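You operate a simulated robot arm through the tools that you are given. There is no shell and no other tool.

The job below is to be done with a simulated robot arm. You get a single attempt, and the scene is never put back.

JOB
Put things in order on the platform top. At the end: the tally peg stands on top of the long spacer; the roll rubbing stone stands on top of the brown backing block; the test drops bottle stands where the roll rubbing stone stood; the medium shim stands where the test drops bottle stood; whatever was shut is shut again. Leave all else as you found it, and nothing knocked over.

It is judged by the outcome, as a careful person would: the job done as asked, and still so three seconds after it is handed in. It fails if anything else is knocked over, pushed out of place, dropped, spilled or broken.

ROBOT AND FRAMES
A 7-joint arm with a two-finger gripper, fixed in place. Base frame: the origin is on the floor under the middle of its stand, x ahead of it, y to its left, z up; the work surface is at about z = 0.8. Readings come in m, rad, newtons and seconds.
With the tool pointing down near the work surface it reaches from about 0.34 to 0.72 m from the base axis. Its first joint turns from -1.152 to 1.152 rad. Payload 2.45 kg.
The TCP is the grasp point between the finger pads, 0.026 m short of the fingertips. In the tool frame z runs along the fingers and y along their closing line. The gripper opens to 0.096 m; its body begins 0.069 m behind the TCP.
Orientation is that of the tool frame in the base frame, as [roll, pitch, yaw] about the fixed x, y, z axes, in that order (R = Rz(yaw) Ry(pitch) Rx(roll)). With the fingers straight down and closing along the base's y, the tool's x points along the base's -x, its y along +y and its z along -z.

CONTROLS
- The arm moves only by the tool arm_command. Its arguments are lists of equal length, an entry for each row: "xyz": the shift along the base's x, y, z in mm, a list of three; "delta_rot": the turn, a rotation vector about the base's x, y, z in rad, a list of three; "fingers": the opening in per cent of the stroke, from 0 (shut) to 100 (fully open). In form: {"xyz": [[tx, ty, tz], ...], "delta_rot": [[ax, ay, az], ...], "fingers": [fingers, ...]}. A call has 1 to 20 rows; each row shifts and turns the commanded pose from where the row before left it. Rows are played at 5 a second. More than 0.05 m and 0.15 rad between two rows, or a gripper value outside its range, and nothing of the call is played. Where a pose cannot be reached the arm comes as near as it can. A force on the tool above 40 N (or 10 N above the force at the start of the call, whichever is more), or a blocked arm, ends the call early, and 0.2 s more pass. The fingers move at their own pace (about 0.05 m/s each) and stop on an object; they squeeze with about 25 N. The grip force told is the motor's: it shows also when the fingers shut on nothing. Time passes only in rows, and 0.2 s behind the last, so rows that do not move let the fingers close. It gives the time, the measured TCP pose, the force on the tool (base axes), the opening and the grip force at its end, in the units of the frame above (readings bear some noise), with the torque about the TCP (base axes, N m) and any sound that the robot's microphone picked up, and new pictures: "views" is both (left out), scene, wrist or none.
- Cameras (640 x 400 px; columns grow to the right, rows downward): "scene" is fixed at [0.1722, -0.4003, 1.4184]; the picture's right is [0.69, -0.72, 0.00], its down [-0.45, -0.43, -0.79] and it looks along [0.57, 0.54, -0.62] (base axes); focal length 337 px, centre (320, 200). "wrist" rides on the gripper at [0.082, 0.003, -0.098] in the tool frame; the picture's right is [-0.04, 1.00, 0.00], its down [-0.73, -0.03, -0.68] and it looks along [-0.68, -0.03, 0.73] (tool axes); focal length 256 px, centre (320, 200).
- locate(camera, pixels): for up to 12 pixels [column, row] of the newest picture of that camera ("zoom" is the newest enlarged one), the place [x, y, z] in the base frame of the surface seen there, good to about 0.002 m. The clock stands still meanwhile.
- close_up(camera, box): a new picture of the part [left, top, right, bottom] of that camera's present view, enlarged. The clock stands still meanwhile.
- close_job(): hands the job in; it is judged then, once.

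Open the gripper and draw the arm clear of the work before you hand the job in, unless the task says otherwise.

The tools are called after "Call:" by a JSON object that holds its "name" and its "arguments". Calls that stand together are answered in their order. arm_command: Moves the arm, as the interface text tells. Its arguments: {"type":"object","properties":{"xyz":{"type":"array","items":{"type":"array","items":{"type":"number"}}},"delta_rot":{"type":"array","items":{"type":"array","items":{"type":"number"}}},"fingers":{"type":"array","items":{"type":"number"}},"views":{"type":"string","enum":["both","scene","wrist","none"]}},"required":["xyz","delta_rot","fingers"]} The other tools are called the same way: locate (camera, pixels) gives the place of the surface under pixels of a picture; close_up (camera, box) takes an enlarged picture of a part of a camera's view; close_job () hands the job in.

At the start:

```text
t: 0.0
tool_pos: [0.3688, 0.0177, 1.1526]
orientation: [-3.141, 0.0, 3.141]
contact_force: [0.4, -0.5, 0.5]
ft_torque: [0.0, 0.01, -0.02]
grip_width: 0.0961
grip_force: 0.0
```

scene: 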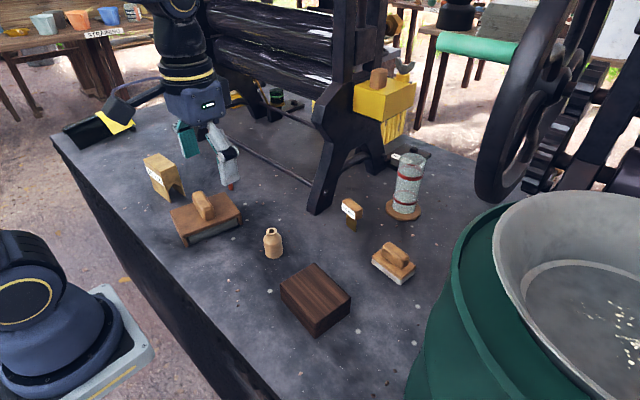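
wrist: 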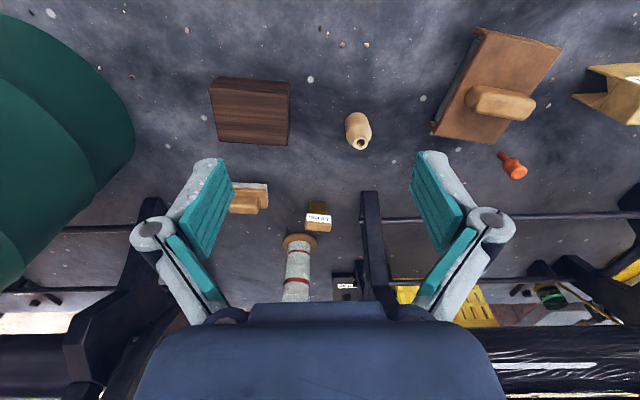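

I see a yellow block at (160,178), a wooden lid-like object with handle at (207,218), a bottle at (273,243), a brown block at (316,298), a labelled piece at (352,212), a stone with handle at (394,262) and a wrapped cylinder at (406,187). I'll take enlarged pictures to read the labels.

Call:
{"name": "close_up", "arguments": {"camera": "scene", "box": [130, 130, 290, 260]}}

Call:
{"name": "close_up", "arguments": {"camera": "scene", "box": [310, 140, 450, 300]}}

Call:
{"name": "close_up", "arguments": {"camera": "wrist", "box": [200, 150, 360, 310]}}

Call:
{"name": "close_up", "arguments": {"camera": "wrist", "box": [420, 20, 640, 200]}}

```text
3.08 times, centred on (210, 195) of scene
```

zoom: 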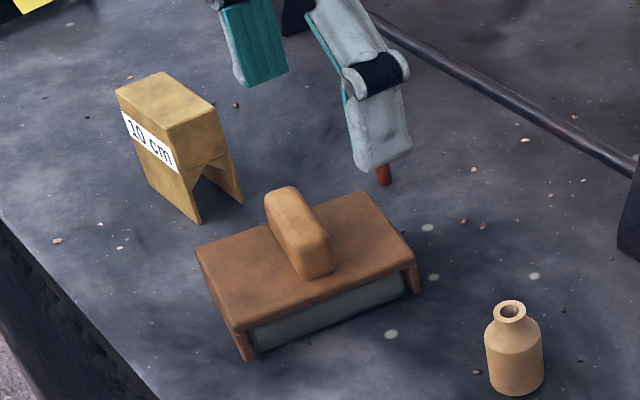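

```text
2.50 times, centred on (380, 220) of scene
```

zoom: 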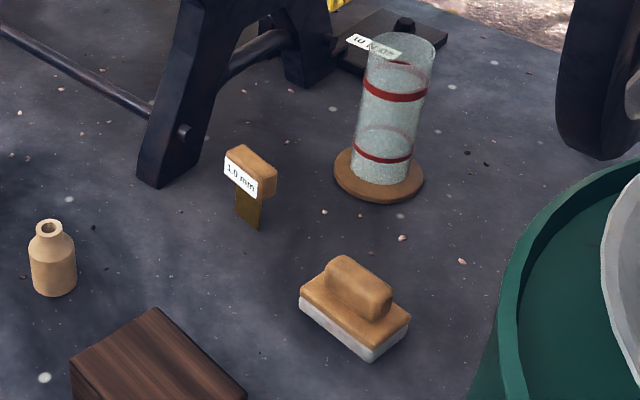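

```text
2.50 times, centred on (280, 230) of wrist
```

zoom: 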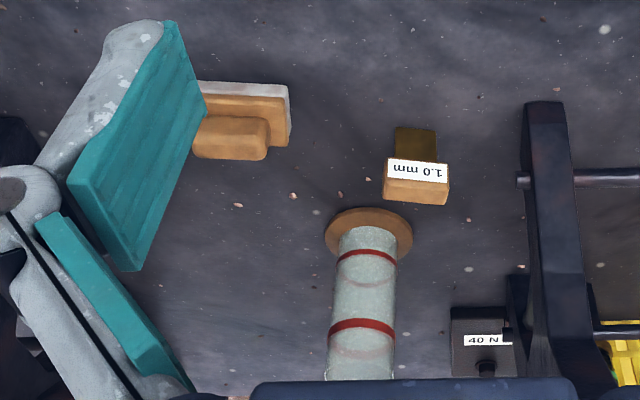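

```text
2.22 times, centred on (530, 110) of wrist
```

zoom: 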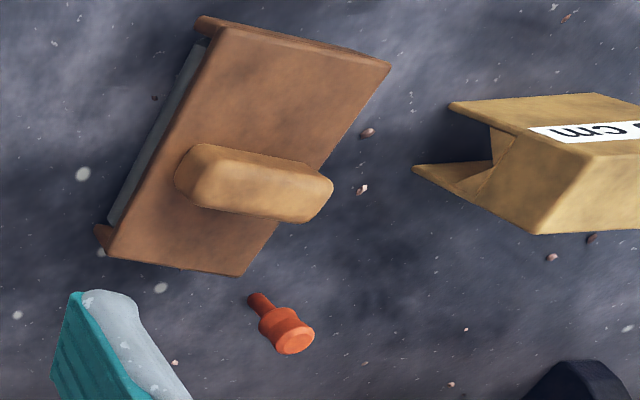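

The pictures show a 10 cm spacer, a 1.0 mm shim, an orange peg and two handled items. I need closer looks at the label near (395,157), the bigger handled item and the surroundings.

Call:
{"name": "close_up", "arguments": {"camera": "scene", "box": [370, 130, 450, 230]}}

Call:
{"name": "close_up", "arguments": {"camera": "scene", "box": [160, 180, 250, 255]}}

Call:
{"name": "close_up", "arguments": {"camera": "scene", "box": [330, 40, 450, 150]}}

Call:
{"name": "close_up", "arguments": {"camera": "scene", "box": [50, 80, 320, 200]}}

Call:
{"name": "close_up", "arguments": {"camera": "scene", "box": [240, 220, 420, 350]}}

Call:
{"name": "close_up", "arguments": {"camera": "wrist", "box": [380, 240, 640, 340]}}

```text
4.00 times, centred on (410, 180) of scene
```

zoom: 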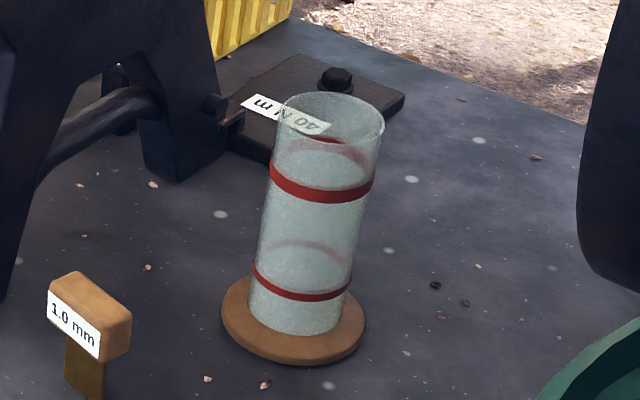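

```text
5.33 times, centred on (205, 218) of scene
```

zoom: 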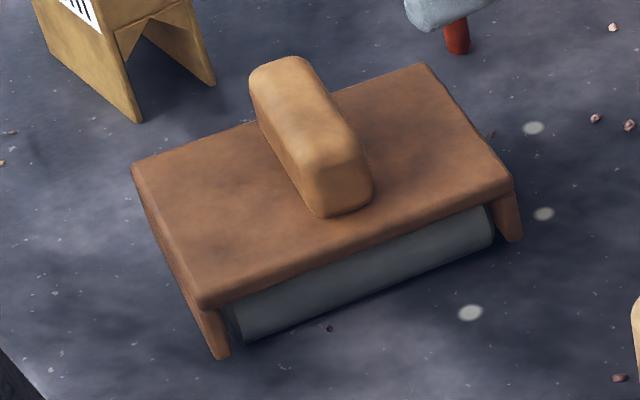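

```text
3.64 times, centred on (390, 95) of scene
```

zoom: 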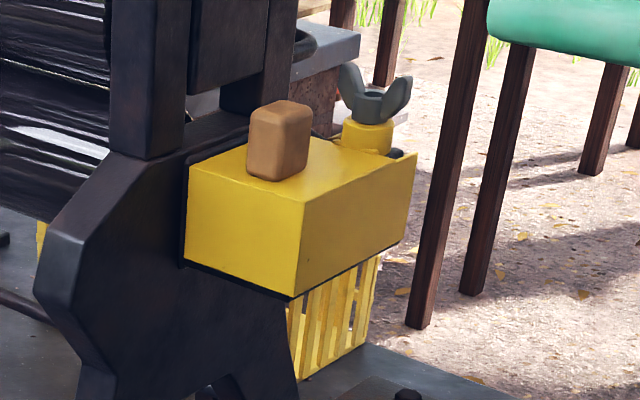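

```text
2.37 times, centred on (185, 140) of scene
```

zoom: 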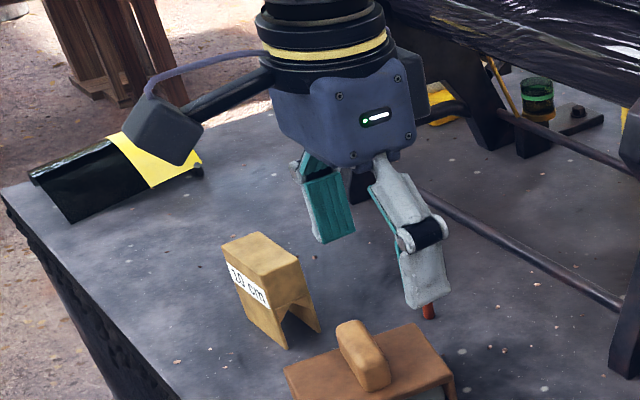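

```text
3.08 times, centred on (330, 285) of scene
```

zoom: 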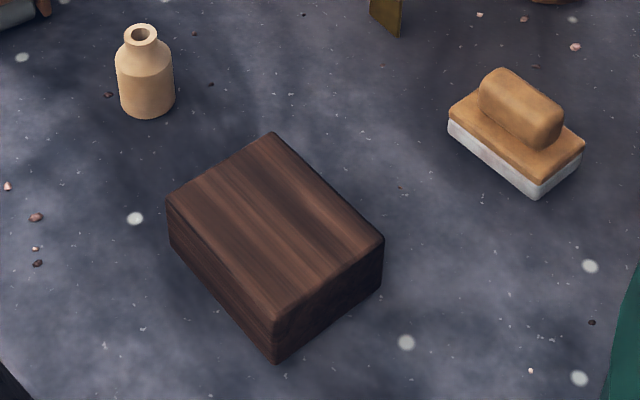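

```text
2.46 times, centred on (510, 290) of wrist
```

zoom: 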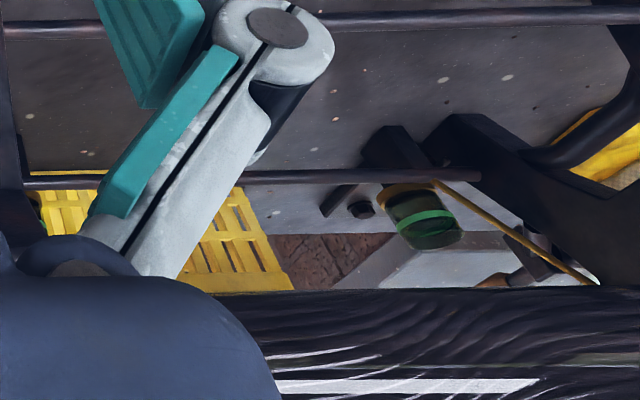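

The bigger item seems to be a wooden hood over a grey roll, and the smaller one is a wooden-backed block with a pale stone. I'll measure the places of everything now from the scene camera.

Call:
{"name": "locate", "arguments": {"camera": "scene", "pixels": [[156, 160], [182, 196], [174, 214], [238, 208], [205, 203], [273, 231], [273, 256], [316, 285], [352, 203], [352, 228], [394, 252], [393, 270]]}}

Call:
{"name": "locate", "arguments": {"camera": "wrist", "pixels": [[516, 172], [504, 156], [250, 105], [213, 80], [290, 82], [290, 142], [218, 142], [360, 140], [318, 226], [300, 240], [248, 205], [500, 105]]}}

```text
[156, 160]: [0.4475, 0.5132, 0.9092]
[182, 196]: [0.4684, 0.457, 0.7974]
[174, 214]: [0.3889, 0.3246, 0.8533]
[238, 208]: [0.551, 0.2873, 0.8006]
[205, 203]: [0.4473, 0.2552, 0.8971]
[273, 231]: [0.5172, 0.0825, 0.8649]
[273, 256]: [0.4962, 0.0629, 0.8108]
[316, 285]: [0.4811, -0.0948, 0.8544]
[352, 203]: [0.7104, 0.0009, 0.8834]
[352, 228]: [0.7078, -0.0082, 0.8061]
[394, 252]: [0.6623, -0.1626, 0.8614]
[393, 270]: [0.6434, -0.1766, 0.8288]
```

```text
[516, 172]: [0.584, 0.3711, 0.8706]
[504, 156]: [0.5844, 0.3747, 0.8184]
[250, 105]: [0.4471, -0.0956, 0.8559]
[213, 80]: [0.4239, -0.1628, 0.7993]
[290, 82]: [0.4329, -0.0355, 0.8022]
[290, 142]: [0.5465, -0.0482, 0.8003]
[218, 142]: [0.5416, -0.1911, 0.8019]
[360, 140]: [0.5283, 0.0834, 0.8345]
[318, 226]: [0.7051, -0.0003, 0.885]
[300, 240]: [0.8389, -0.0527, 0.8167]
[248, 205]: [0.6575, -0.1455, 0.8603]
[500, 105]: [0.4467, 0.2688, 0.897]
```

Everything is located: peg near (0.584,0.372), spacer top at z≈0.909 near (0.447,0.513), hooded item near (0.45,0.26). I'll move the wrist camera left, high above everything, to look at the hooded item and the spacer.

Call:
{"name": "arm_command", "arguments": {"xyz": [[0, 40, 0], [0, 40, 0], [0, 40, 0], [0, 40, 0], [0, 40, 0], [0, 30, 0]], "delta_rot": [[0, 0, 0.08], [0, 0, 0.08], [0, 0, 0.08], [0, 0, 0.08], [0, 0, 0.08], [0, 0, 0]], "fingers": [100, 100, 100, 100, 100, 100]}}

```text
t: 1.4
tool_pos: [0.3693, 0.2486, 1.153]
orientation: [3.14, 0.0, -2.741]
contact_force: [0.3, 0.0, 0.0]
ft_torque: [0.0, 0.0, -0.01]
grip_width: 0.096
grip_force: 0.0
```

scene: 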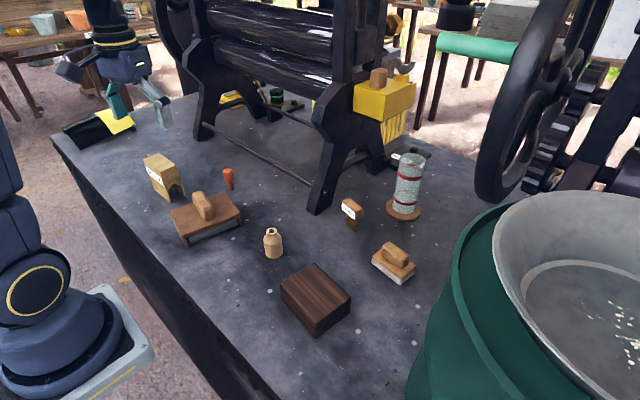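
wrist: 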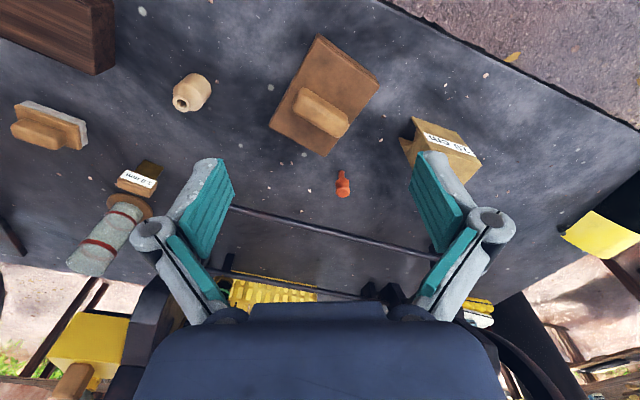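

The orange peg is now clear at (229,178) in the scene. I'll enlarge the peg, hood, spacer and bottle.

Call:
{"name": "close_up", "arguments": {"camera": "scene", "box": [140, 145, 250, 250]}}

Call:
{"name": "close_up", "arguments": {"camera": "wrist", "box": [250, 20, 500, 200]}}

Call:
{"name": "close_up", "arguments": {"camera": "wrist", "box": [0, 50, 220, 220]}}

Call:
{"name": "close_up", "arguments": {"camera": "scene", "box": [200, 80, 320, 160]}}

Call:
{"name": "close_up", "arguments": {"camera": "scene", "box": [0, 0, 160, 60]}}

Call:
{"name": "locate", "arguments": {"camera": "scene", "pixels": [[229, 170], [226, 172], [232, 172], [230, 186], [228, 168]]}}

```text
3.81 times, centred on (195, 198) of scene
```

zoom: 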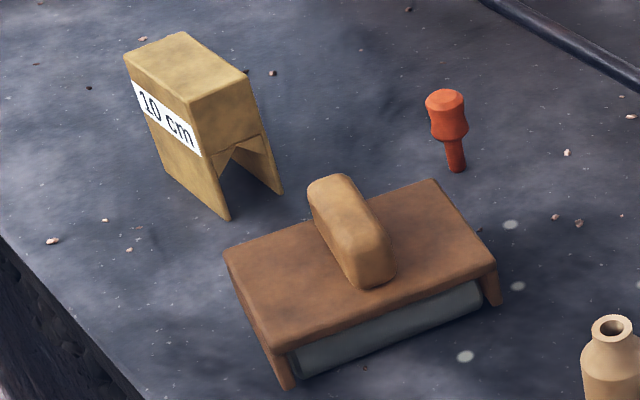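

```text
2.22 times, centred on (375, 110) of wrist
```

zoom: 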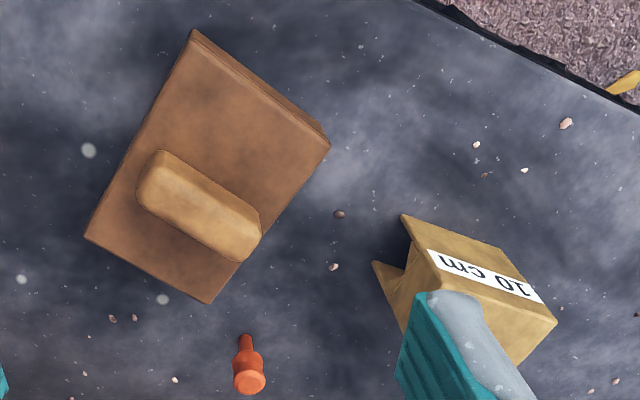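

```text
2.35 times, centred on (110, 135) of wrist
```

zoom: 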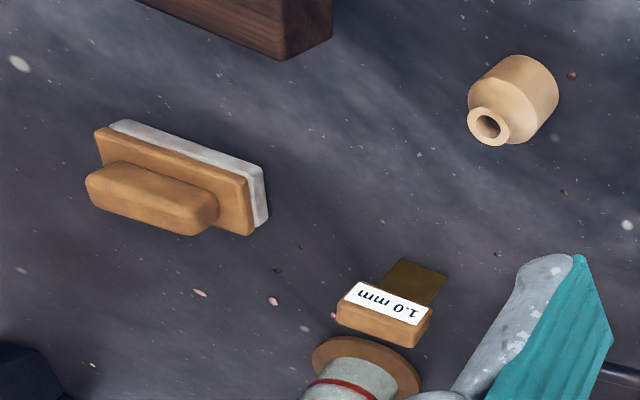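

```text
5.00 times, centred on (260, 120) of scene
```

zoom: 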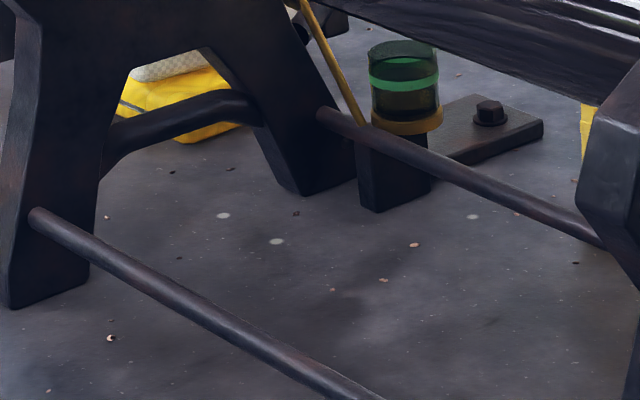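

```text
4.00 times, centred on (80, 30) of scene
```

zoom: 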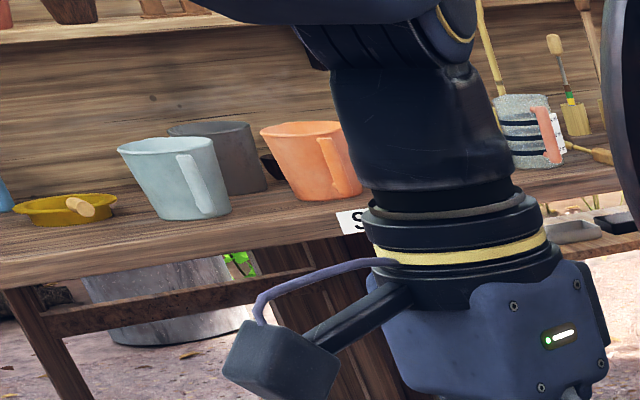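

```text
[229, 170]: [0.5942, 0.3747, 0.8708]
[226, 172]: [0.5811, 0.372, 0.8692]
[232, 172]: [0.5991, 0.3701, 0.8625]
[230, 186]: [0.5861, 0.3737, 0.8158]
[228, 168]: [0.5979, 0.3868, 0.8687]
```

The hooded item is the question: it might be a hand tool or a hood over something. I'll measure the tops of the hood, block, spacer and stone to get their sizes.

Call:
{"name": "locate", "arguments": {"camera": "scene", "pixels": [[172, 211], [184, 235], [239, 213], [224, 195], [199, 194], [208, 217], [210, 232], [220, 228], [186, 242], [240, 219]]}}

Call:
{"name": "locate", "arguments": {"camera": "scene", "pixels": [[282, 285], [314, 266], [348, 299], [318, 319], [374, 257], [387, 246], [413, 265], [400, 275], [399, 284], [386, 247], [408, 262], [373, 266]]}}

Call:
{"name": "locate", "arguments": {"camera": "scene", "pixels": [[145, 159], [159, 154], [174, 166], [162, 171], [183, 197], [168, 202], [345, 200], [352, 199], [361, 208], [354, 213], [349, 224], [357, 229]]}}

```text
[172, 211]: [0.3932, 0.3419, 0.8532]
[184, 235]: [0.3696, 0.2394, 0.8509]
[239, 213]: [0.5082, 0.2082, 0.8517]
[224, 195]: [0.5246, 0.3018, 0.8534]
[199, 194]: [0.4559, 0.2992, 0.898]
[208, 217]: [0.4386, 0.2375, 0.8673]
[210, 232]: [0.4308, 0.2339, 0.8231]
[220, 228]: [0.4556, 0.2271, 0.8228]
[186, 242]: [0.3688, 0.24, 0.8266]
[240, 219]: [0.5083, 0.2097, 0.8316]
```

```text
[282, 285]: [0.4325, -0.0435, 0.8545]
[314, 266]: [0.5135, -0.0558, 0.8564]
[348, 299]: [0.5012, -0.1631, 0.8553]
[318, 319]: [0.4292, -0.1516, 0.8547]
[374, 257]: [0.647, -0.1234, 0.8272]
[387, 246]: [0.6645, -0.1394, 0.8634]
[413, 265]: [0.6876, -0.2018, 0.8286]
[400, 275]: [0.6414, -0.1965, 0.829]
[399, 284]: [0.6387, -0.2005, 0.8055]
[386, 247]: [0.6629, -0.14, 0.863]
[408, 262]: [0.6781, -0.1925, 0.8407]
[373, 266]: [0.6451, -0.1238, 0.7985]
```

```text
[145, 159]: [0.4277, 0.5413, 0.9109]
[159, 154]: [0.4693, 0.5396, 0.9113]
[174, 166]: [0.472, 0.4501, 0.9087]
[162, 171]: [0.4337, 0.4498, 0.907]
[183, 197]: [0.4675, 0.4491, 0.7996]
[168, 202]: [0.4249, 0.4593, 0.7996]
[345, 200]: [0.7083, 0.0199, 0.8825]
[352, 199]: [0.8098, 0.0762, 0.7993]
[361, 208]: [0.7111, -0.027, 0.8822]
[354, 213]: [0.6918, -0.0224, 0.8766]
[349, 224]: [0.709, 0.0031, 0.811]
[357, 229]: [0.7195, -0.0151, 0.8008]
```

The hood is about 0.14 × 0.10 m, the block's top 0.08 × 0.11 m, the small stone 0.08 × 0.046 m. I'll look into the hood's open side with the wrist camera turned to face +y.

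Call:
{"name": "arm_command", "arguments": {"xyz": [[6, -20, -10], [6, -20, -10], [6, -20, -10], [6, -20, -10], [6, -20, -10], [6, -20, -10], [6, -20, -10], [6, -20, -10], [6, -20, -10]], "delta_rot": [[0, 0, 0.13], [0, 0, 0.13], [0, 0, 0.13], [0, 0, 0.13], [0, 0, 0.13], [0, 0, 0.13], [0, 0, 0.13], [0, 0, 0.13], [0, 0, 0.13]], "fingers": [100, 100, 100, 100, 100, 100, 100, 100, 100]}}

```text
t: 3.4
tool_pos: [0.4232, 0.0667, 1.0634]
orientation: [3.141, -0.001, -1.569]
contact_force: [0.5, -1.0, -0.7]
ft_torque: [0.0, 0.0, -0.01]
grip_width: 0.096
grip_force: 0.1
```

scene: 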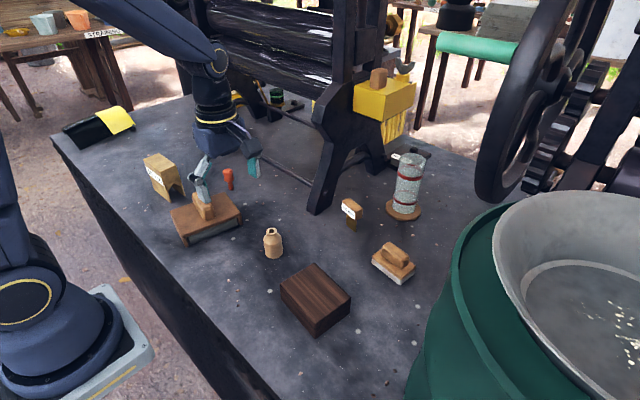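
wrist: 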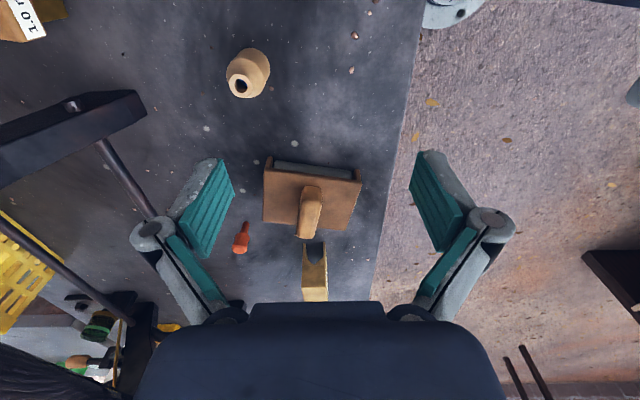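

Wrist picture shows the hood at (312,195) with its grey part at the top edge (315,168). I'll enlarge it.

Call:
{"name": "close_up", "arguments": {"camera": "wrist", "box": [240, 140, 380, 250]}}

Call:
{"name": "close_up", "arguments": {"camera": "wrist", "box": [210, 30, 290, 110]}}

Call:
{"name": "close_up", "arguments": {"camera": "wrist", "box": [20, 260, 200, 390]}}

```text
3.64 times, centred on (310, 195) of wrist
```

zoom: 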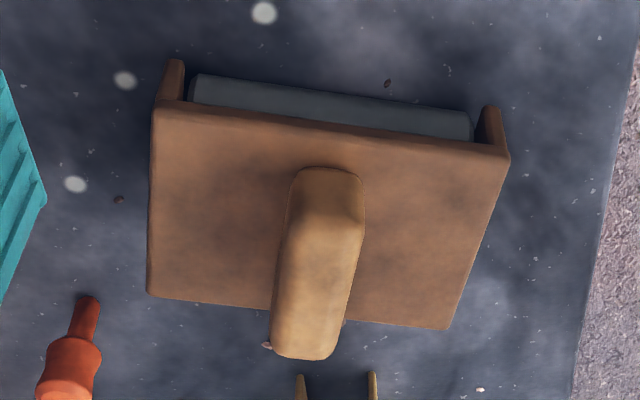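

```text
5.00 times, centred on (250, 70) of wrist
```

zoom: 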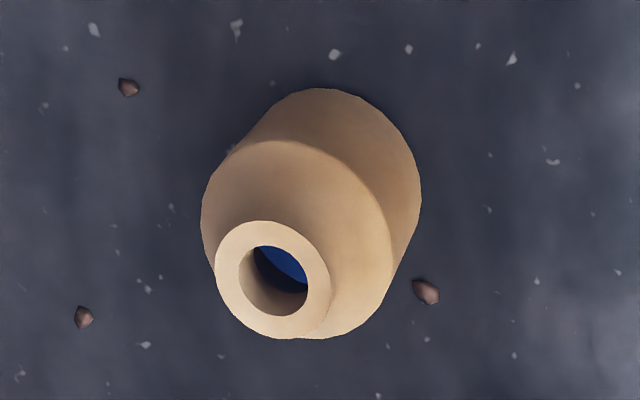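

```text
3.08 times, centred on (110, 325) of wrist
```

zoom: 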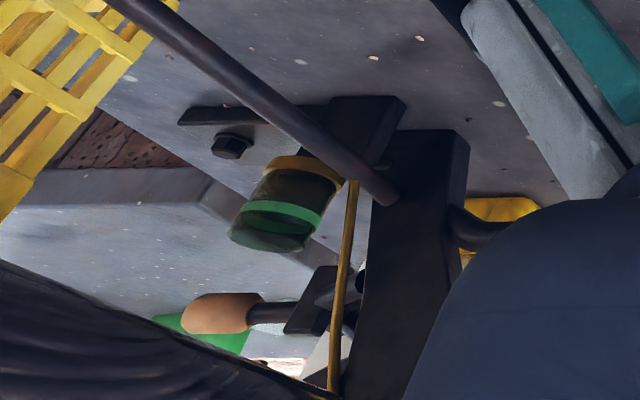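

The bottle is open with blue liquid inside, so it must stay upright. I'll tilt the camera flatter and go lower to look into the hood's open side, staying clear of the bottle.

Call:
{"name": "arm_command", "arguments": {"xyz": [[-2, 2, -20], [-2, 2, -20], [-2, 2, -20], [-2, 2, -20], [-2, 2, -20]], "delta_rot": [[0.12, 0, 0], [0.12, 0, 0], [0.12, 0, 0], [0.12, 0, 0], [0.12, 0, 0]], "fingers": [100, 100, 100, 100, 100]}}

```text
t: 4.6
tool_pos: [0.4133, 0.0773, 0.963]
orientation: [-3.141, 0.602, -1.573]
contact_force: [-0.9, -0.1, -0.1]
ft_torque: [0.0, 0.01, -0.02]
grip_width: 0.096
grip_force: 0.1
```

scene: 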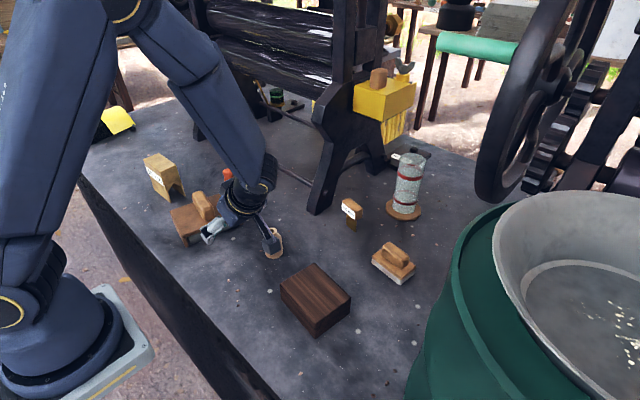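
wrist: 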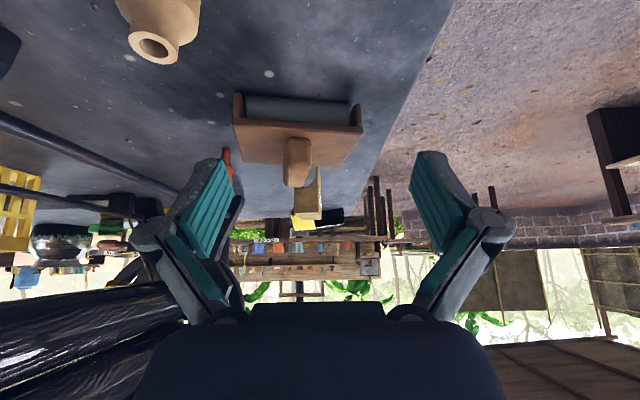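

The hood's open side is now seen at (300,108). I'll enlarge it to see what the grey part is.

Call:
{"name": "close_up", "arguments": {"camera": "wrist", "box": [220, 80, 380, 220]}}

Call:
{"name": "close_up", "arguments": {"camera": "wrist", "box": [0, 190, 160, 290]}}

Call:
{"name": "locate", "arguments": {"camera": "wrist", "pixels": [[245, 103], [300, 104], [345, 105], [300, 97], [300, 115], [298, 120], [238, 100], [238, 118], [356, 108]]}}

```text
2.86 times, centred on (300, 150) of wrist
```

zoom: 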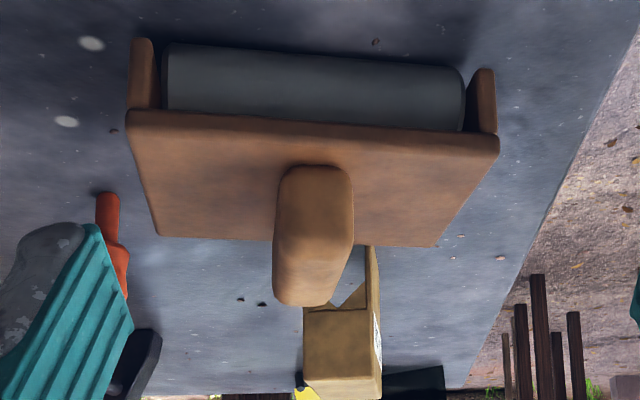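

```text
4.00 times, centred on (80, 240) of wrist
```

zoom: 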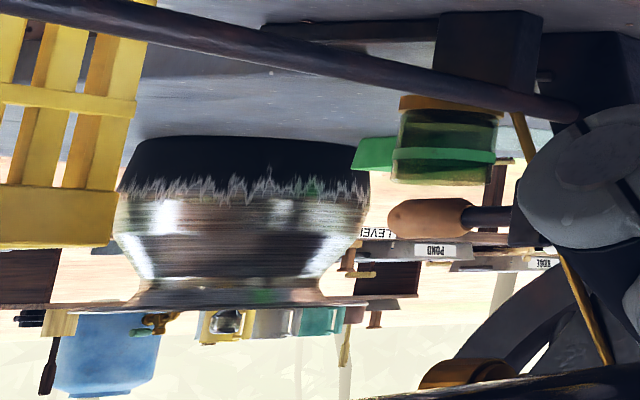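

```text
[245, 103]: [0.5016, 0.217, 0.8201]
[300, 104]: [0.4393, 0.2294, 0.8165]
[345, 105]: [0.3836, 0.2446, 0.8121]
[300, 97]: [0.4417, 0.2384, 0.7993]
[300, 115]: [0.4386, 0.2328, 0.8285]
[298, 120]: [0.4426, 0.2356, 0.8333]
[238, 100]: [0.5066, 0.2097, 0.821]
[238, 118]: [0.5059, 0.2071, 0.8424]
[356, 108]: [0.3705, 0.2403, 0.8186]
```

The grey part is a roll lying between the hood's end cheeks; the whole is 0.14 m long with cheeks, so it wouldn't sit on the 0.108 m block. Now I'll look closely at the small pale stone, raising and levelling first.

Call:
{"name": "arm_command", "arguments": {"xyz": [[0, -2, 25], [0, -2, 25], [0, -2, 25], [0, -2, 20], [0, -2, 0], [7, -20, 0], [7, -20, 0], [7, -20, 0], [7, -20, 0], [7, -20, 0], [7, -20, 0], [7, -20, 0], [7, -20, 0], [7, -20, 0], [7, -20, 0], [7, -20, 0], [7, -20, 0]], "delta_rot": [[-0.12, 0, 0], [-0.12, 0, 0], [-0.12, 0, 0], [-0.12, 0, 0], [-0.12, 0, 0], [0, 0, -0.1308], [0, 0, -0.1308], [0, 0, -0.1308], [0, 0, -0.1308], [0, 0, -0.1308], [0, 0, -0.1308], [0, 0, -0.1308], [0, 0, -0.1308], [0, 0, -0.1308], [0, 0, -0.1308], [0, 0, -0.1308], [0, 0, -0.1308]], "fingers": [100, 100, 100, 100, 100, 100, 100, 100, 100, 100, 100, 100, 100, 100, 100, 100, 100]}}

```text
t: 8.2
tool_pos: [0.4973, -0.173, 1.0575]
orientation: [3.141, 0.0, 3.138]
contact_force: [0.0, 0.7, 0.3]
ft_torque: [0.02, -0.01, 0.0]
grip_width: 0.096
grip_force: 0.0
```

scene: 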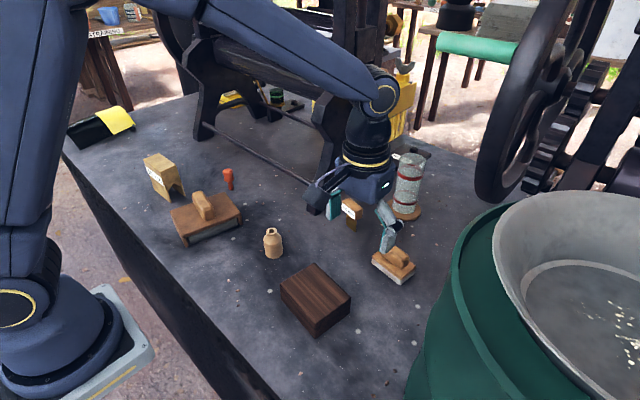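
wrist: 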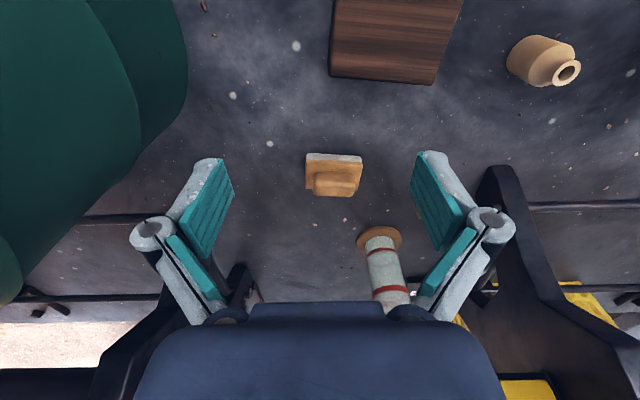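

The small stone is at (333,175) in the wrist view. I'll enlarge it.

Call:
{"name": "close_up", "arguments": {"camera": "wrist", "box": [290, 140, 380, 210]}}

Call:
{"name": "close_up", "arguments": {"camera": "scene", "box": [360, 235, 430, 295]}}

Call:
{"name": "locate", "arguments": {"camera": "wrist", "pixels": [[306, 154], [361, 156], [306, 186], [361, 192], [315, 180], [354, 180], [318, 192], [352, 195], [335, 180]]}}

```text
5.71 times, centred on (335, 175) of wrist
```

zoom: 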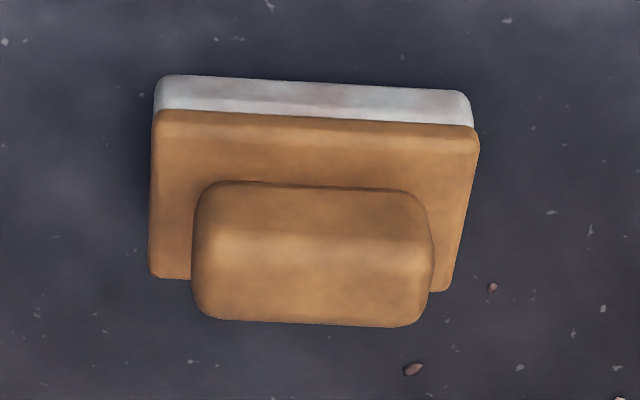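

```text
6.67 times, centred on (395, 265) of scene
```

zoom: 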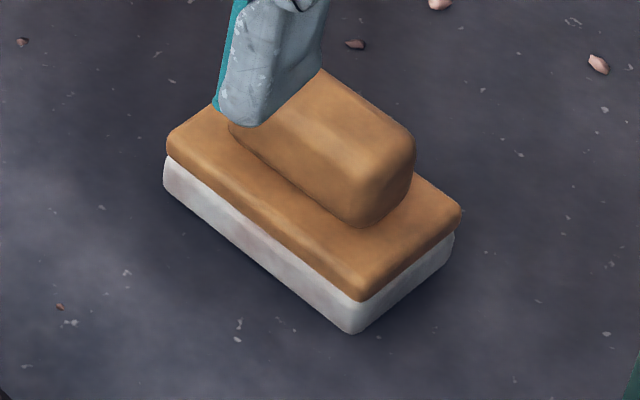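

```text
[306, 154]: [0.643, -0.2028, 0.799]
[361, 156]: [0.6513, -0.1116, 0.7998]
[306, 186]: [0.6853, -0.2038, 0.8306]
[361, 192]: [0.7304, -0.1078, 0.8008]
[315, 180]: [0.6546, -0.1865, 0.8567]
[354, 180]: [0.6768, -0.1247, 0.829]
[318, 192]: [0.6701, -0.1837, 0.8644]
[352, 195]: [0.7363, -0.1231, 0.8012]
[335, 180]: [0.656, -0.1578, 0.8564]
```

The small one is a wooden-backed pale slab. Before deciding between the two handled tools I want to see the far side of the hood, so I'll swing over to y≈0.42, high up, with the camera facing −y.

Call:
{"name": "arm_command", "arguments": {"xyz": [[-3, 40, 3], [-3, 40, 3], [-3, 40, 3], [-3, 40, 3], [-3, 40, 0], [-3, 40, 0], [-3, 40, 0], [-3, 40, 0], [-3, 40, 0], [-3, 40, 0], [-3, 40, 0], [-3, 40, 0], [-3, 40, 0], [-3, 40, 0], [-3, 40, 0]], "delta_rot": [[0, 0, -0.105], [0, 0, -0.105], [0, 0, -0.105], [0, 0, -0.105], [0, 0, -0.105], [0, 0, -0.105], [0, 0, -0.105], [0, 0, -0.105], [0, 0, -0.105], [0, 0, -0.105], [0, 0, -0.105], [0, 0, -0.105], [0, 0, -0.105], [0, 0, -0.105], [0, 0, -0.105]], "fingers": [100, 100, 100, 100, 100, 100, 100, 100, 100, 100, 100, 100, 100, 100, 100]}}

```text
t: 11.4
tool_pos: [0.4538, 0.4253, 1.0696]
orientation: [-3.141, 0.0, 1.563]
contact_force: [0.2, -0.2, -0.8]
ft_torque: [-0.04, -0.02, -0.01]
grip_width: 0.0962
grip_force: 0.1
```

scene: 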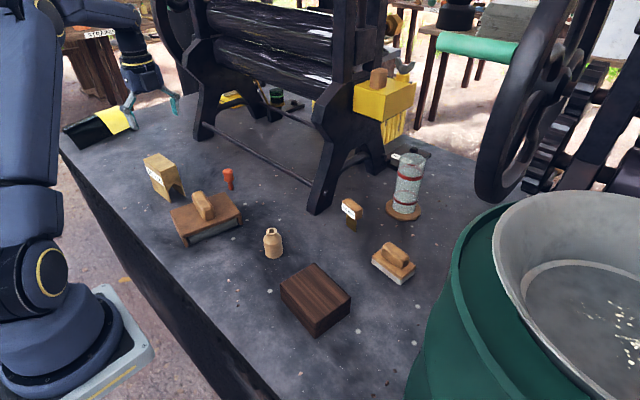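
wrist: 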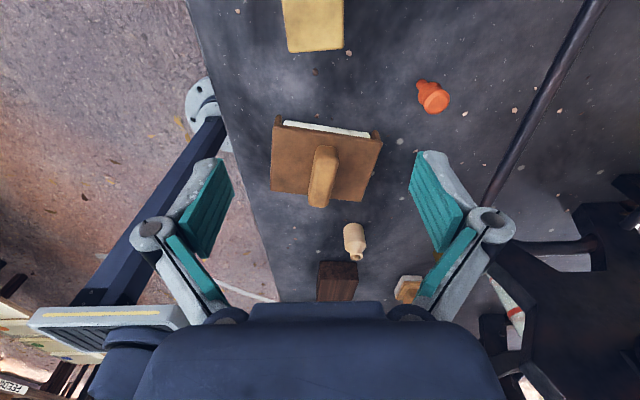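

The far side of the hood shows something pale along its top edge at (325,128). I'll enlarge it and measure.

Call:
{"name": "close_up", "arguments": {"camera": "wrist", "box": [255, 100, 400, 220]}}

Call:
{"name": "locate", "arguments": {"camera": "wrist", "pixels": [[290, 124], [325, 130], [365, 134], [325, 126], [278, 120], [376, 133], [325, 133]]}}

Call:
{"name": "close_up", "arguments": {"camera": "wrist", "box": [390, 60, 470, 130]}}

Call:
{"name": "close_up", "arguments": {"camera": "scene", "box": [60, 85, 330, 210]}}

```text
3.33 times, centred on (328, 160) of wrist
```

zoom: 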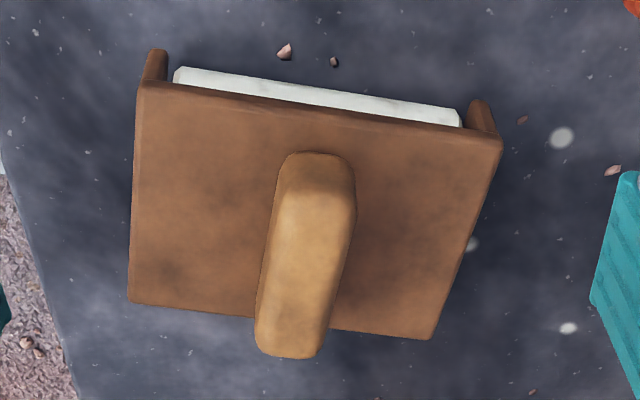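

```text
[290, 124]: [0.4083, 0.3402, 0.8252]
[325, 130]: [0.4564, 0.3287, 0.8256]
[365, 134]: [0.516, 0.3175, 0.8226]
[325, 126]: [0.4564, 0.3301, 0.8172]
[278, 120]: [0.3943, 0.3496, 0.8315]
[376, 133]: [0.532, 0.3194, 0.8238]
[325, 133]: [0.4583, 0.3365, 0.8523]
```

```text
5.71 times, centred on (430, 95) of wrist
```

zoom: 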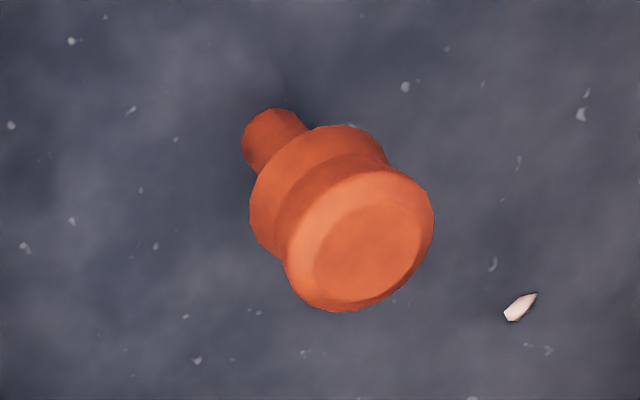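

```text
2.37 times, centred on (195, 148) of scene
```

zoom: 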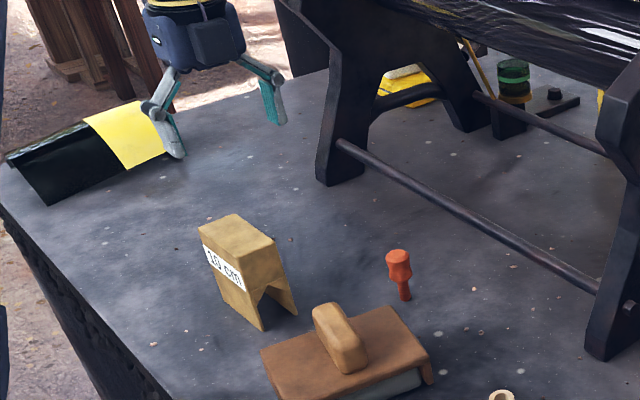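

The hood has a grey roll in front and a flat white thing at the back. I'll tilt the camera flatter, staying above the spacer's 0.91 top, to see the back opening.

Call:
{"name": "arm_command", "arguments": {"xyz": [[-6, -5, -20], [-6, -5, -20], [-6, -5, -20], [-6, -5, -20], [-6, -5, -18]], "delta_rot": [[-0.12, 0, 0], [-0.12, 0, 0], [-0.12, 0, 0], [-0.12, 0, 0], [-0.12, 0, 0]], "fingers": [100, 100, 100, 100, 100]}}

```text
t: 12.6
tool_pos: [0.4218, 0.4032, 0.9727]
orientation: [3.138, 0.602, 1.565]
contact_force: [0.0, -0.7, -0.5]
ft_torque: [0.0, 0.01, 0.0]
grip_width: 0.0961
grip_force: 0.0
```

scene: 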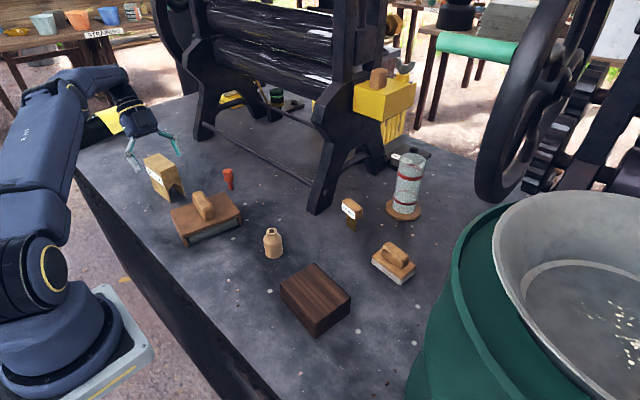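
wrist: 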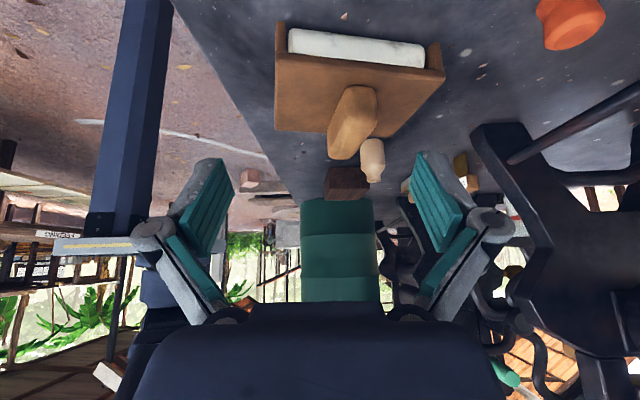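

The back opening is at (355,47). I'll enlarge it.

Call:
{"name": "close_up", "arguments": {"camera": "wrist", "box": [260, 10, 460, 135]}}

Call:
{"name": "locate", "arguments": {"camera": "wrist", "pixels": [[292, 32], [292, 52], [356, 36], [356, 50], [356, 60], [424, 45], [424, 66], [430, 55], [284, 40], [440, 55], [356, 30]]}}

```text
3.20 times, centred on (360, 72) of wrist
```

zoom: 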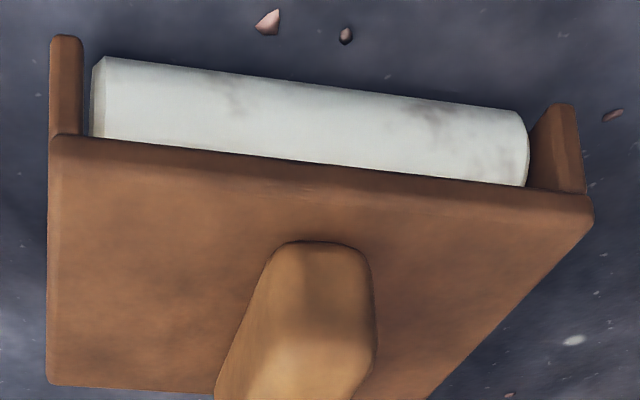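

```text
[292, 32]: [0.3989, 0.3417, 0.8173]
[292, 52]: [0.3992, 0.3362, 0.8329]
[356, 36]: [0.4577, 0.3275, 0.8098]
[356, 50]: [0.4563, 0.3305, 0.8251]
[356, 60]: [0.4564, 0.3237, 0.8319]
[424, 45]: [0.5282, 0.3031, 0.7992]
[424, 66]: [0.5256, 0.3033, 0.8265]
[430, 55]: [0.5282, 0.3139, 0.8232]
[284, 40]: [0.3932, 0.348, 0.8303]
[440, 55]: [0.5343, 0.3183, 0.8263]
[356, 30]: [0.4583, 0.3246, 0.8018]
```

The hood holds a grey and a white roll loosely between its cheeks, so it is a shut cover to be left alone. The wooden-backed pale slab (0.08 × 0.046 m) fits the brown block's top, so it is the rubbing stone. I now measure the obstacles near the reach: barrel, glass cylinder and machine foot.

Call:
{"name": "locate", "arguments": {"camera": "scene", "pixels": [[425, 330], [440, 280], [455, 240], [480, 213], [500, 205], [410, 155], [400, 157], [424, 165], [390, 212], [421, 214], [404, 200], [322, 210]]}}

Call:
{"name": "locate", "arguments": {"camera": "scene", "pixels": [[310, 195], [335, 130], [318, 100], [420, 385], [415, 360], [260, 140], [305, 178], [497, 300], [495, 240], [350, 140], [362, 168], [385, 165]]}}

```text
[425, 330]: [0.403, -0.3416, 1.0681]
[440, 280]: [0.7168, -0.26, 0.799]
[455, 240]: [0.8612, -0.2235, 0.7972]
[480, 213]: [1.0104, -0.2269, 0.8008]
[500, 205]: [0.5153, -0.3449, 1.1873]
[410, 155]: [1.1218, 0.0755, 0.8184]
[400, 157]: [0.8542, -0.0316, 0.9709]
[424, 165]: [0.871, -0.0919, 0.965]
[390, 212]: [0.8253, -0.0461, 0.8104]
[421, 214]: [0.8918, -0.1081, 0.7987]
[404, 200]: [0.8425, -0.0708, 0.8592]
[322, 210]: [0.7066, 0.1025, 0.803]
```

```text
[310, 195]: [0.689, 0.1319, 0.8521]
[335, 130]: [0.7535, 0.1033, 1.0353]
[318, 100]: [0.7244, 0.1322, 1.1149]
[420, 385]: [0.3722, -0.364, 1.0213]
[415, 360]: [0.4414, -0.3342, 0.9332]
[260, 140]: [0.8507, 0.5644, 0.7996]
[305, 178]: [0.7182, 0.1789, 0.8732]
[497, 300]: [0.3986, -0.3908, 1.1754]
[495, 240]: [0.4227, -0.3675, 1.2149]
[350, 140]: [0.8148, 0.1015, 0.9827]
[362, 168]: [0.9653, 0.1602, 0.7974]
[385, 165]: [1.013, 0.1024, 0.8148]
```

The barrel's wall stays beyond y≈−0.33 and the glass cylinder is far out at x≈0.85. I'll level the tool, rise, and return with default yaw to a spot short of the stone for an accurate look.

Call:
{"name": "arm_command", "arguments": {"xyz": [[6, 5, 20], [6, 5, 20], [6, 5, 20], [6, 5, 20], [6, 5, 20], [0, -39, 0], [0, -39, 0], [0, -39, 0], [0, -39, 0], [0, -39, 0], [0, -39, 0], [0, -39, 0], [0, -39, 0], [0, -39, 0], [0, -39, 0], [26, -39, 0], [26, -39, 0], [26, -39, 0], [26, -39, 0], [26, -39, 0]], "delta_rot": [[0.12, 0, 0], [0.12, 0, 0], [0.12, 0, 0], [0.12, 0, 0], [0.12, 0, 0], [0, 0, 0.105], [0, 0, 0.105], [0, 0, 0.105], [0, 0, 0.105], [0, 0, 0.105], [0, 0, 0.105], [0, 0, 0.105], [0, 0, 0.105], [0, 0, 0.105], [0, 0, 0.105], [0, 0, 0.105], [0, 0, 0.105], [0, 0, 0.105], [0, 0, 0.105], [0, 0, 0.105]], "fingers": [100, 100, 100, 100, 100, 100, 100, 100, 100, 100, 100, 100, 100, 100, 100, 100, 100, 100, 100, 100]}}

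Call:
{"name": "locate", "arguments": {"camera": "scene", "pixels": [[470, 225], [455, 260], [445, 300], [432, 345], [520, 197], [480, 225], [462, 245]]}}

```text
t: 16.8
tool_pos: [0.5831, -0.1589, 1.0725]
orientation: [3.141, 0.0, -3.138]
contact_force: [-0.6, -1.0, 0.2]
ft_torque: [0.01, 0.01, 0.01]
grip_width: 0.096
grip_force: 0.1
```

scene: 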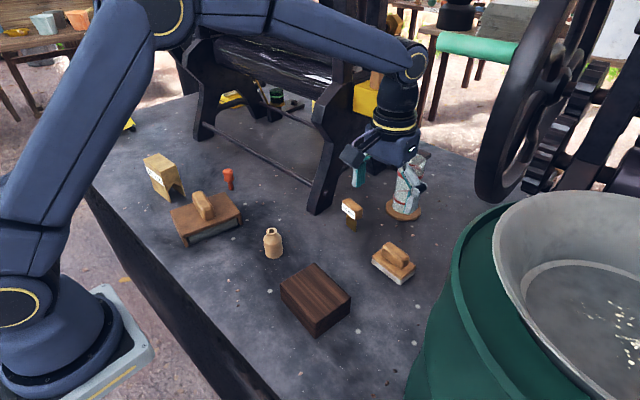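
wrist: 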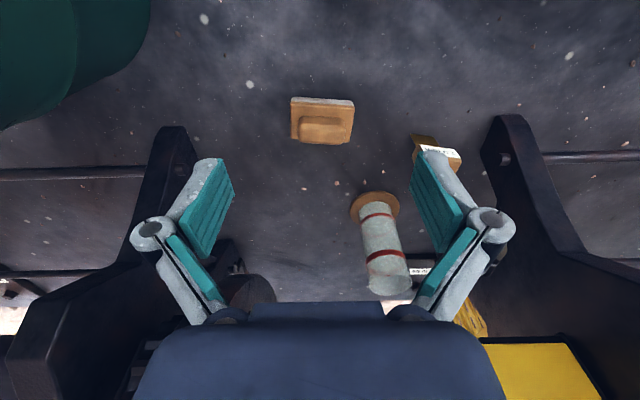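

```text
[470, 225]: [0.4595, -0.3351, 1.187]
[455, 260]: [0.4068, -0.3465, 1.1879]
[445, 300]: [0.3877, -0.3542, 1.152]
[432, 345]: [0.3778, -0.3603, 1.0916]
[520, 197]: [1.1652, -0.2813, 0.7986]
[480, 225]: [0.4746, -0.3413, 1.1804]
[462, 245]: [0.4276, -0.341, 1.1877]
```

The barrel's nearest wall is at y≈−0.335 around x 0.45–0.5, well clear. The stone is at (322,120) in the wrist view; I'll enlarge it and measure its corners.

Call:
{"name": "close_up", "arguments": {"camera": "wrist", "box": [280, 85, 370, 155]}}

Call:
{"name": "close_up", "arguments": {"camera": "scene", "box": [335, 190, 370, 240]}}

```text
5.71 times, centred on (325, 120) of wrist
```

zoom: 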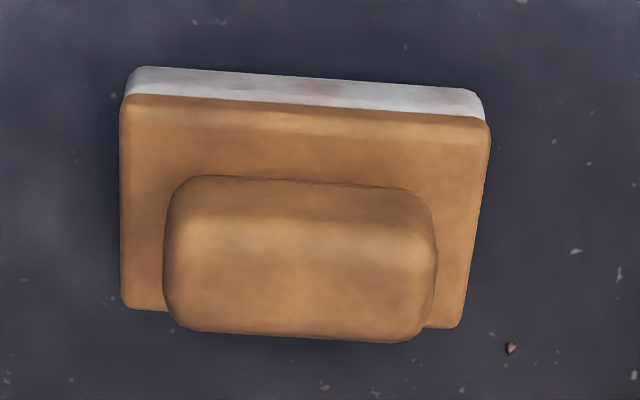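

```text
8.00 times, centred on (352, 215) of scene
```

zoom: 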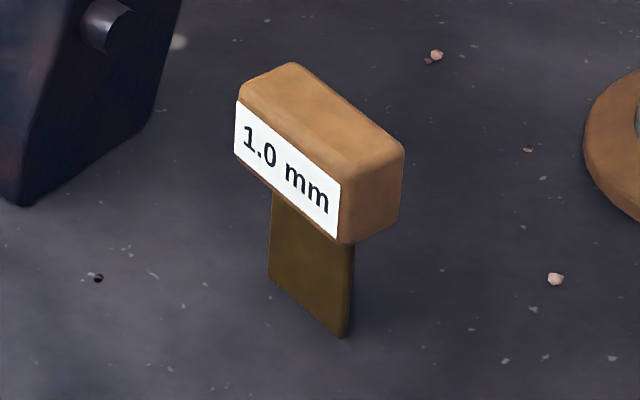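

The shim is a small handle block on a narrow brass blade, standing on its end. Now I measure the stone's corners with the wrist view.

Call:
{"name": "locate", "arguments": {"camera": "wrist", "pixels": [[293, 104], [352, 107], [348, 140], [293, 137], [300, 130], [343, 132], [303, 120], [340, 121], [321, 128], [321, 140], [321, 143], [321, 104]]}}

Call:
{"name": "locate", "arguments": {"camera": "zoom", "pixels": [[245, 95], [292, 68], [398, 150], [345, 175], [340, 230], [237, 150], [275, 270], [340, 330], [350, 320], [345, 260], [275, 205]]}}

```text
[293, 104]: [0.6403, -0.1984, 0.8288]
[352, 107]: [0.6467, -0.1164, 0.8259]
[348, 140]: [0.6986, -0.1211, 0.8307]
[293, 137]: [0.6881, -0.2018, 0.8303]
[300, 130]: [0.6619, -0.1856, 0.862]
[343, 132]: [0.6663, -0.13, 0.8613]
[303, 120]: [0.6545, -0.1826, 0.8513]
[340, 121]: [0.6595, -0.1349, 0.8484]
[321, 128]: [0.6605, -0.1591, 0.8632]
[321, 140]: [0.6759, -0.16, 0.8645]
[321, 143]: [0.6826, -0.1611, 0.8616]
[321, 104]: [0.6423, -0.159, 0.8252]
```

```text
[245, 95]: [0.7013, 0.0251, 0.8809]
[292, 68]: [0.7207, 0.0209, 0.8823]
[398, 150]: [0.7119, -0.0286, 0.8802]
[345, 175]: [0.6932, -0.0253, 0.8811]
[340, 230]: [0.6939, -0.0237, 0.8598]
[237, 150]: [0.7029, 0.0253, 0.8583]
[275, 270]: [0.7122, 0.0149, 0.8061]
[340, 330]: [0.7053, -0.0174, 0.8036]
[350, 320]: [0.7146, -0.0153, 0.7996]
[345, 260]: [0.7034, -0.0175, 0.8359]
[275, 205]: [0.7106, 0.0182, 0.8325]
```

Stone: centre ≈(0.668,−0.159), handle about 0.055 × 0.027 m, top z 0.864, its long axis about 0.1 rad clockwise from y. I'll turn the tool by −1.67 rad so the fingers close across the handle, and hover over it.

Call:
{"name": "arm_command", "arguments": {"xyz": [[7, 0, 0], [7, 0, 0], [7, 0, 0], [7, 0, 0], [7, 0, 0], [7, 0, 0], [7, 0, 0], [7, 0, 0], [7, 0, 0], [7, 0, 0], [8, 0, 0], [8, 0, 0], [0, 0, -35], [0, 0, -35]], "delta_rot": [[0, 0, -0.139], [0, 0, -0.139], [0, 0, -0.139], [0, 0, -0.139], [0, 0, -0.139], [0, 0, -0.139], [0, 0, -0.139], [0, 0, -0.139], [0, 0, -0.139], [0, 0, -0.139], [0, 0, -0.139], [0, 0, -0.139], [0, 0, 0], [0, 0, 0]], "fingers": [100, 100, 100, 100, 100, 100, 100, 100, 100, 100, 100, 100, 100, 100]}}

```text
t: 19.8
tool_pos: [0.6666, -0.1564, 1.0032]
orientation: [-3.14, 0.001, 1.473]
contact_force: [0.4, 0.4, 0.4]
ft_torque: [0.01, 0.0, -0.03]
grip_width: 0.0958
grip_force: 0.0
```

scene: 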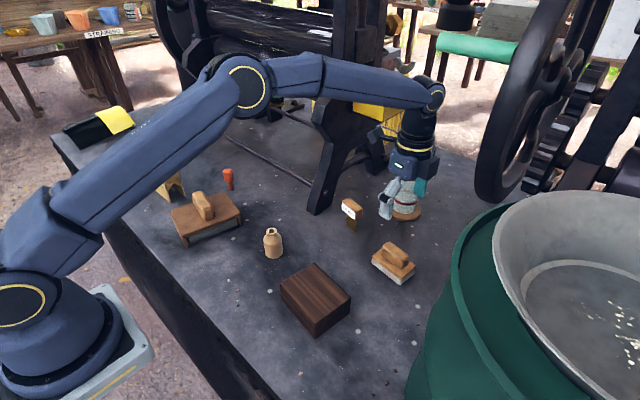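
wrist: 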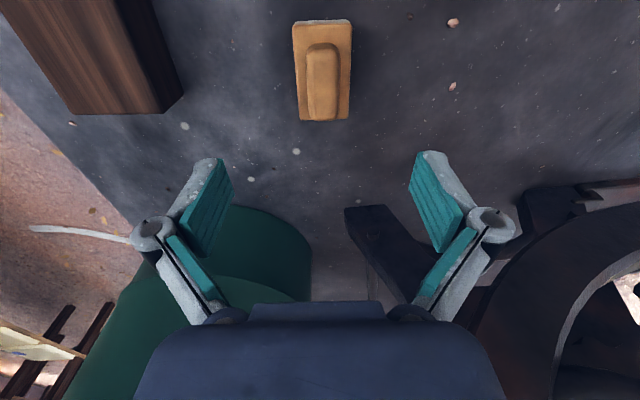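

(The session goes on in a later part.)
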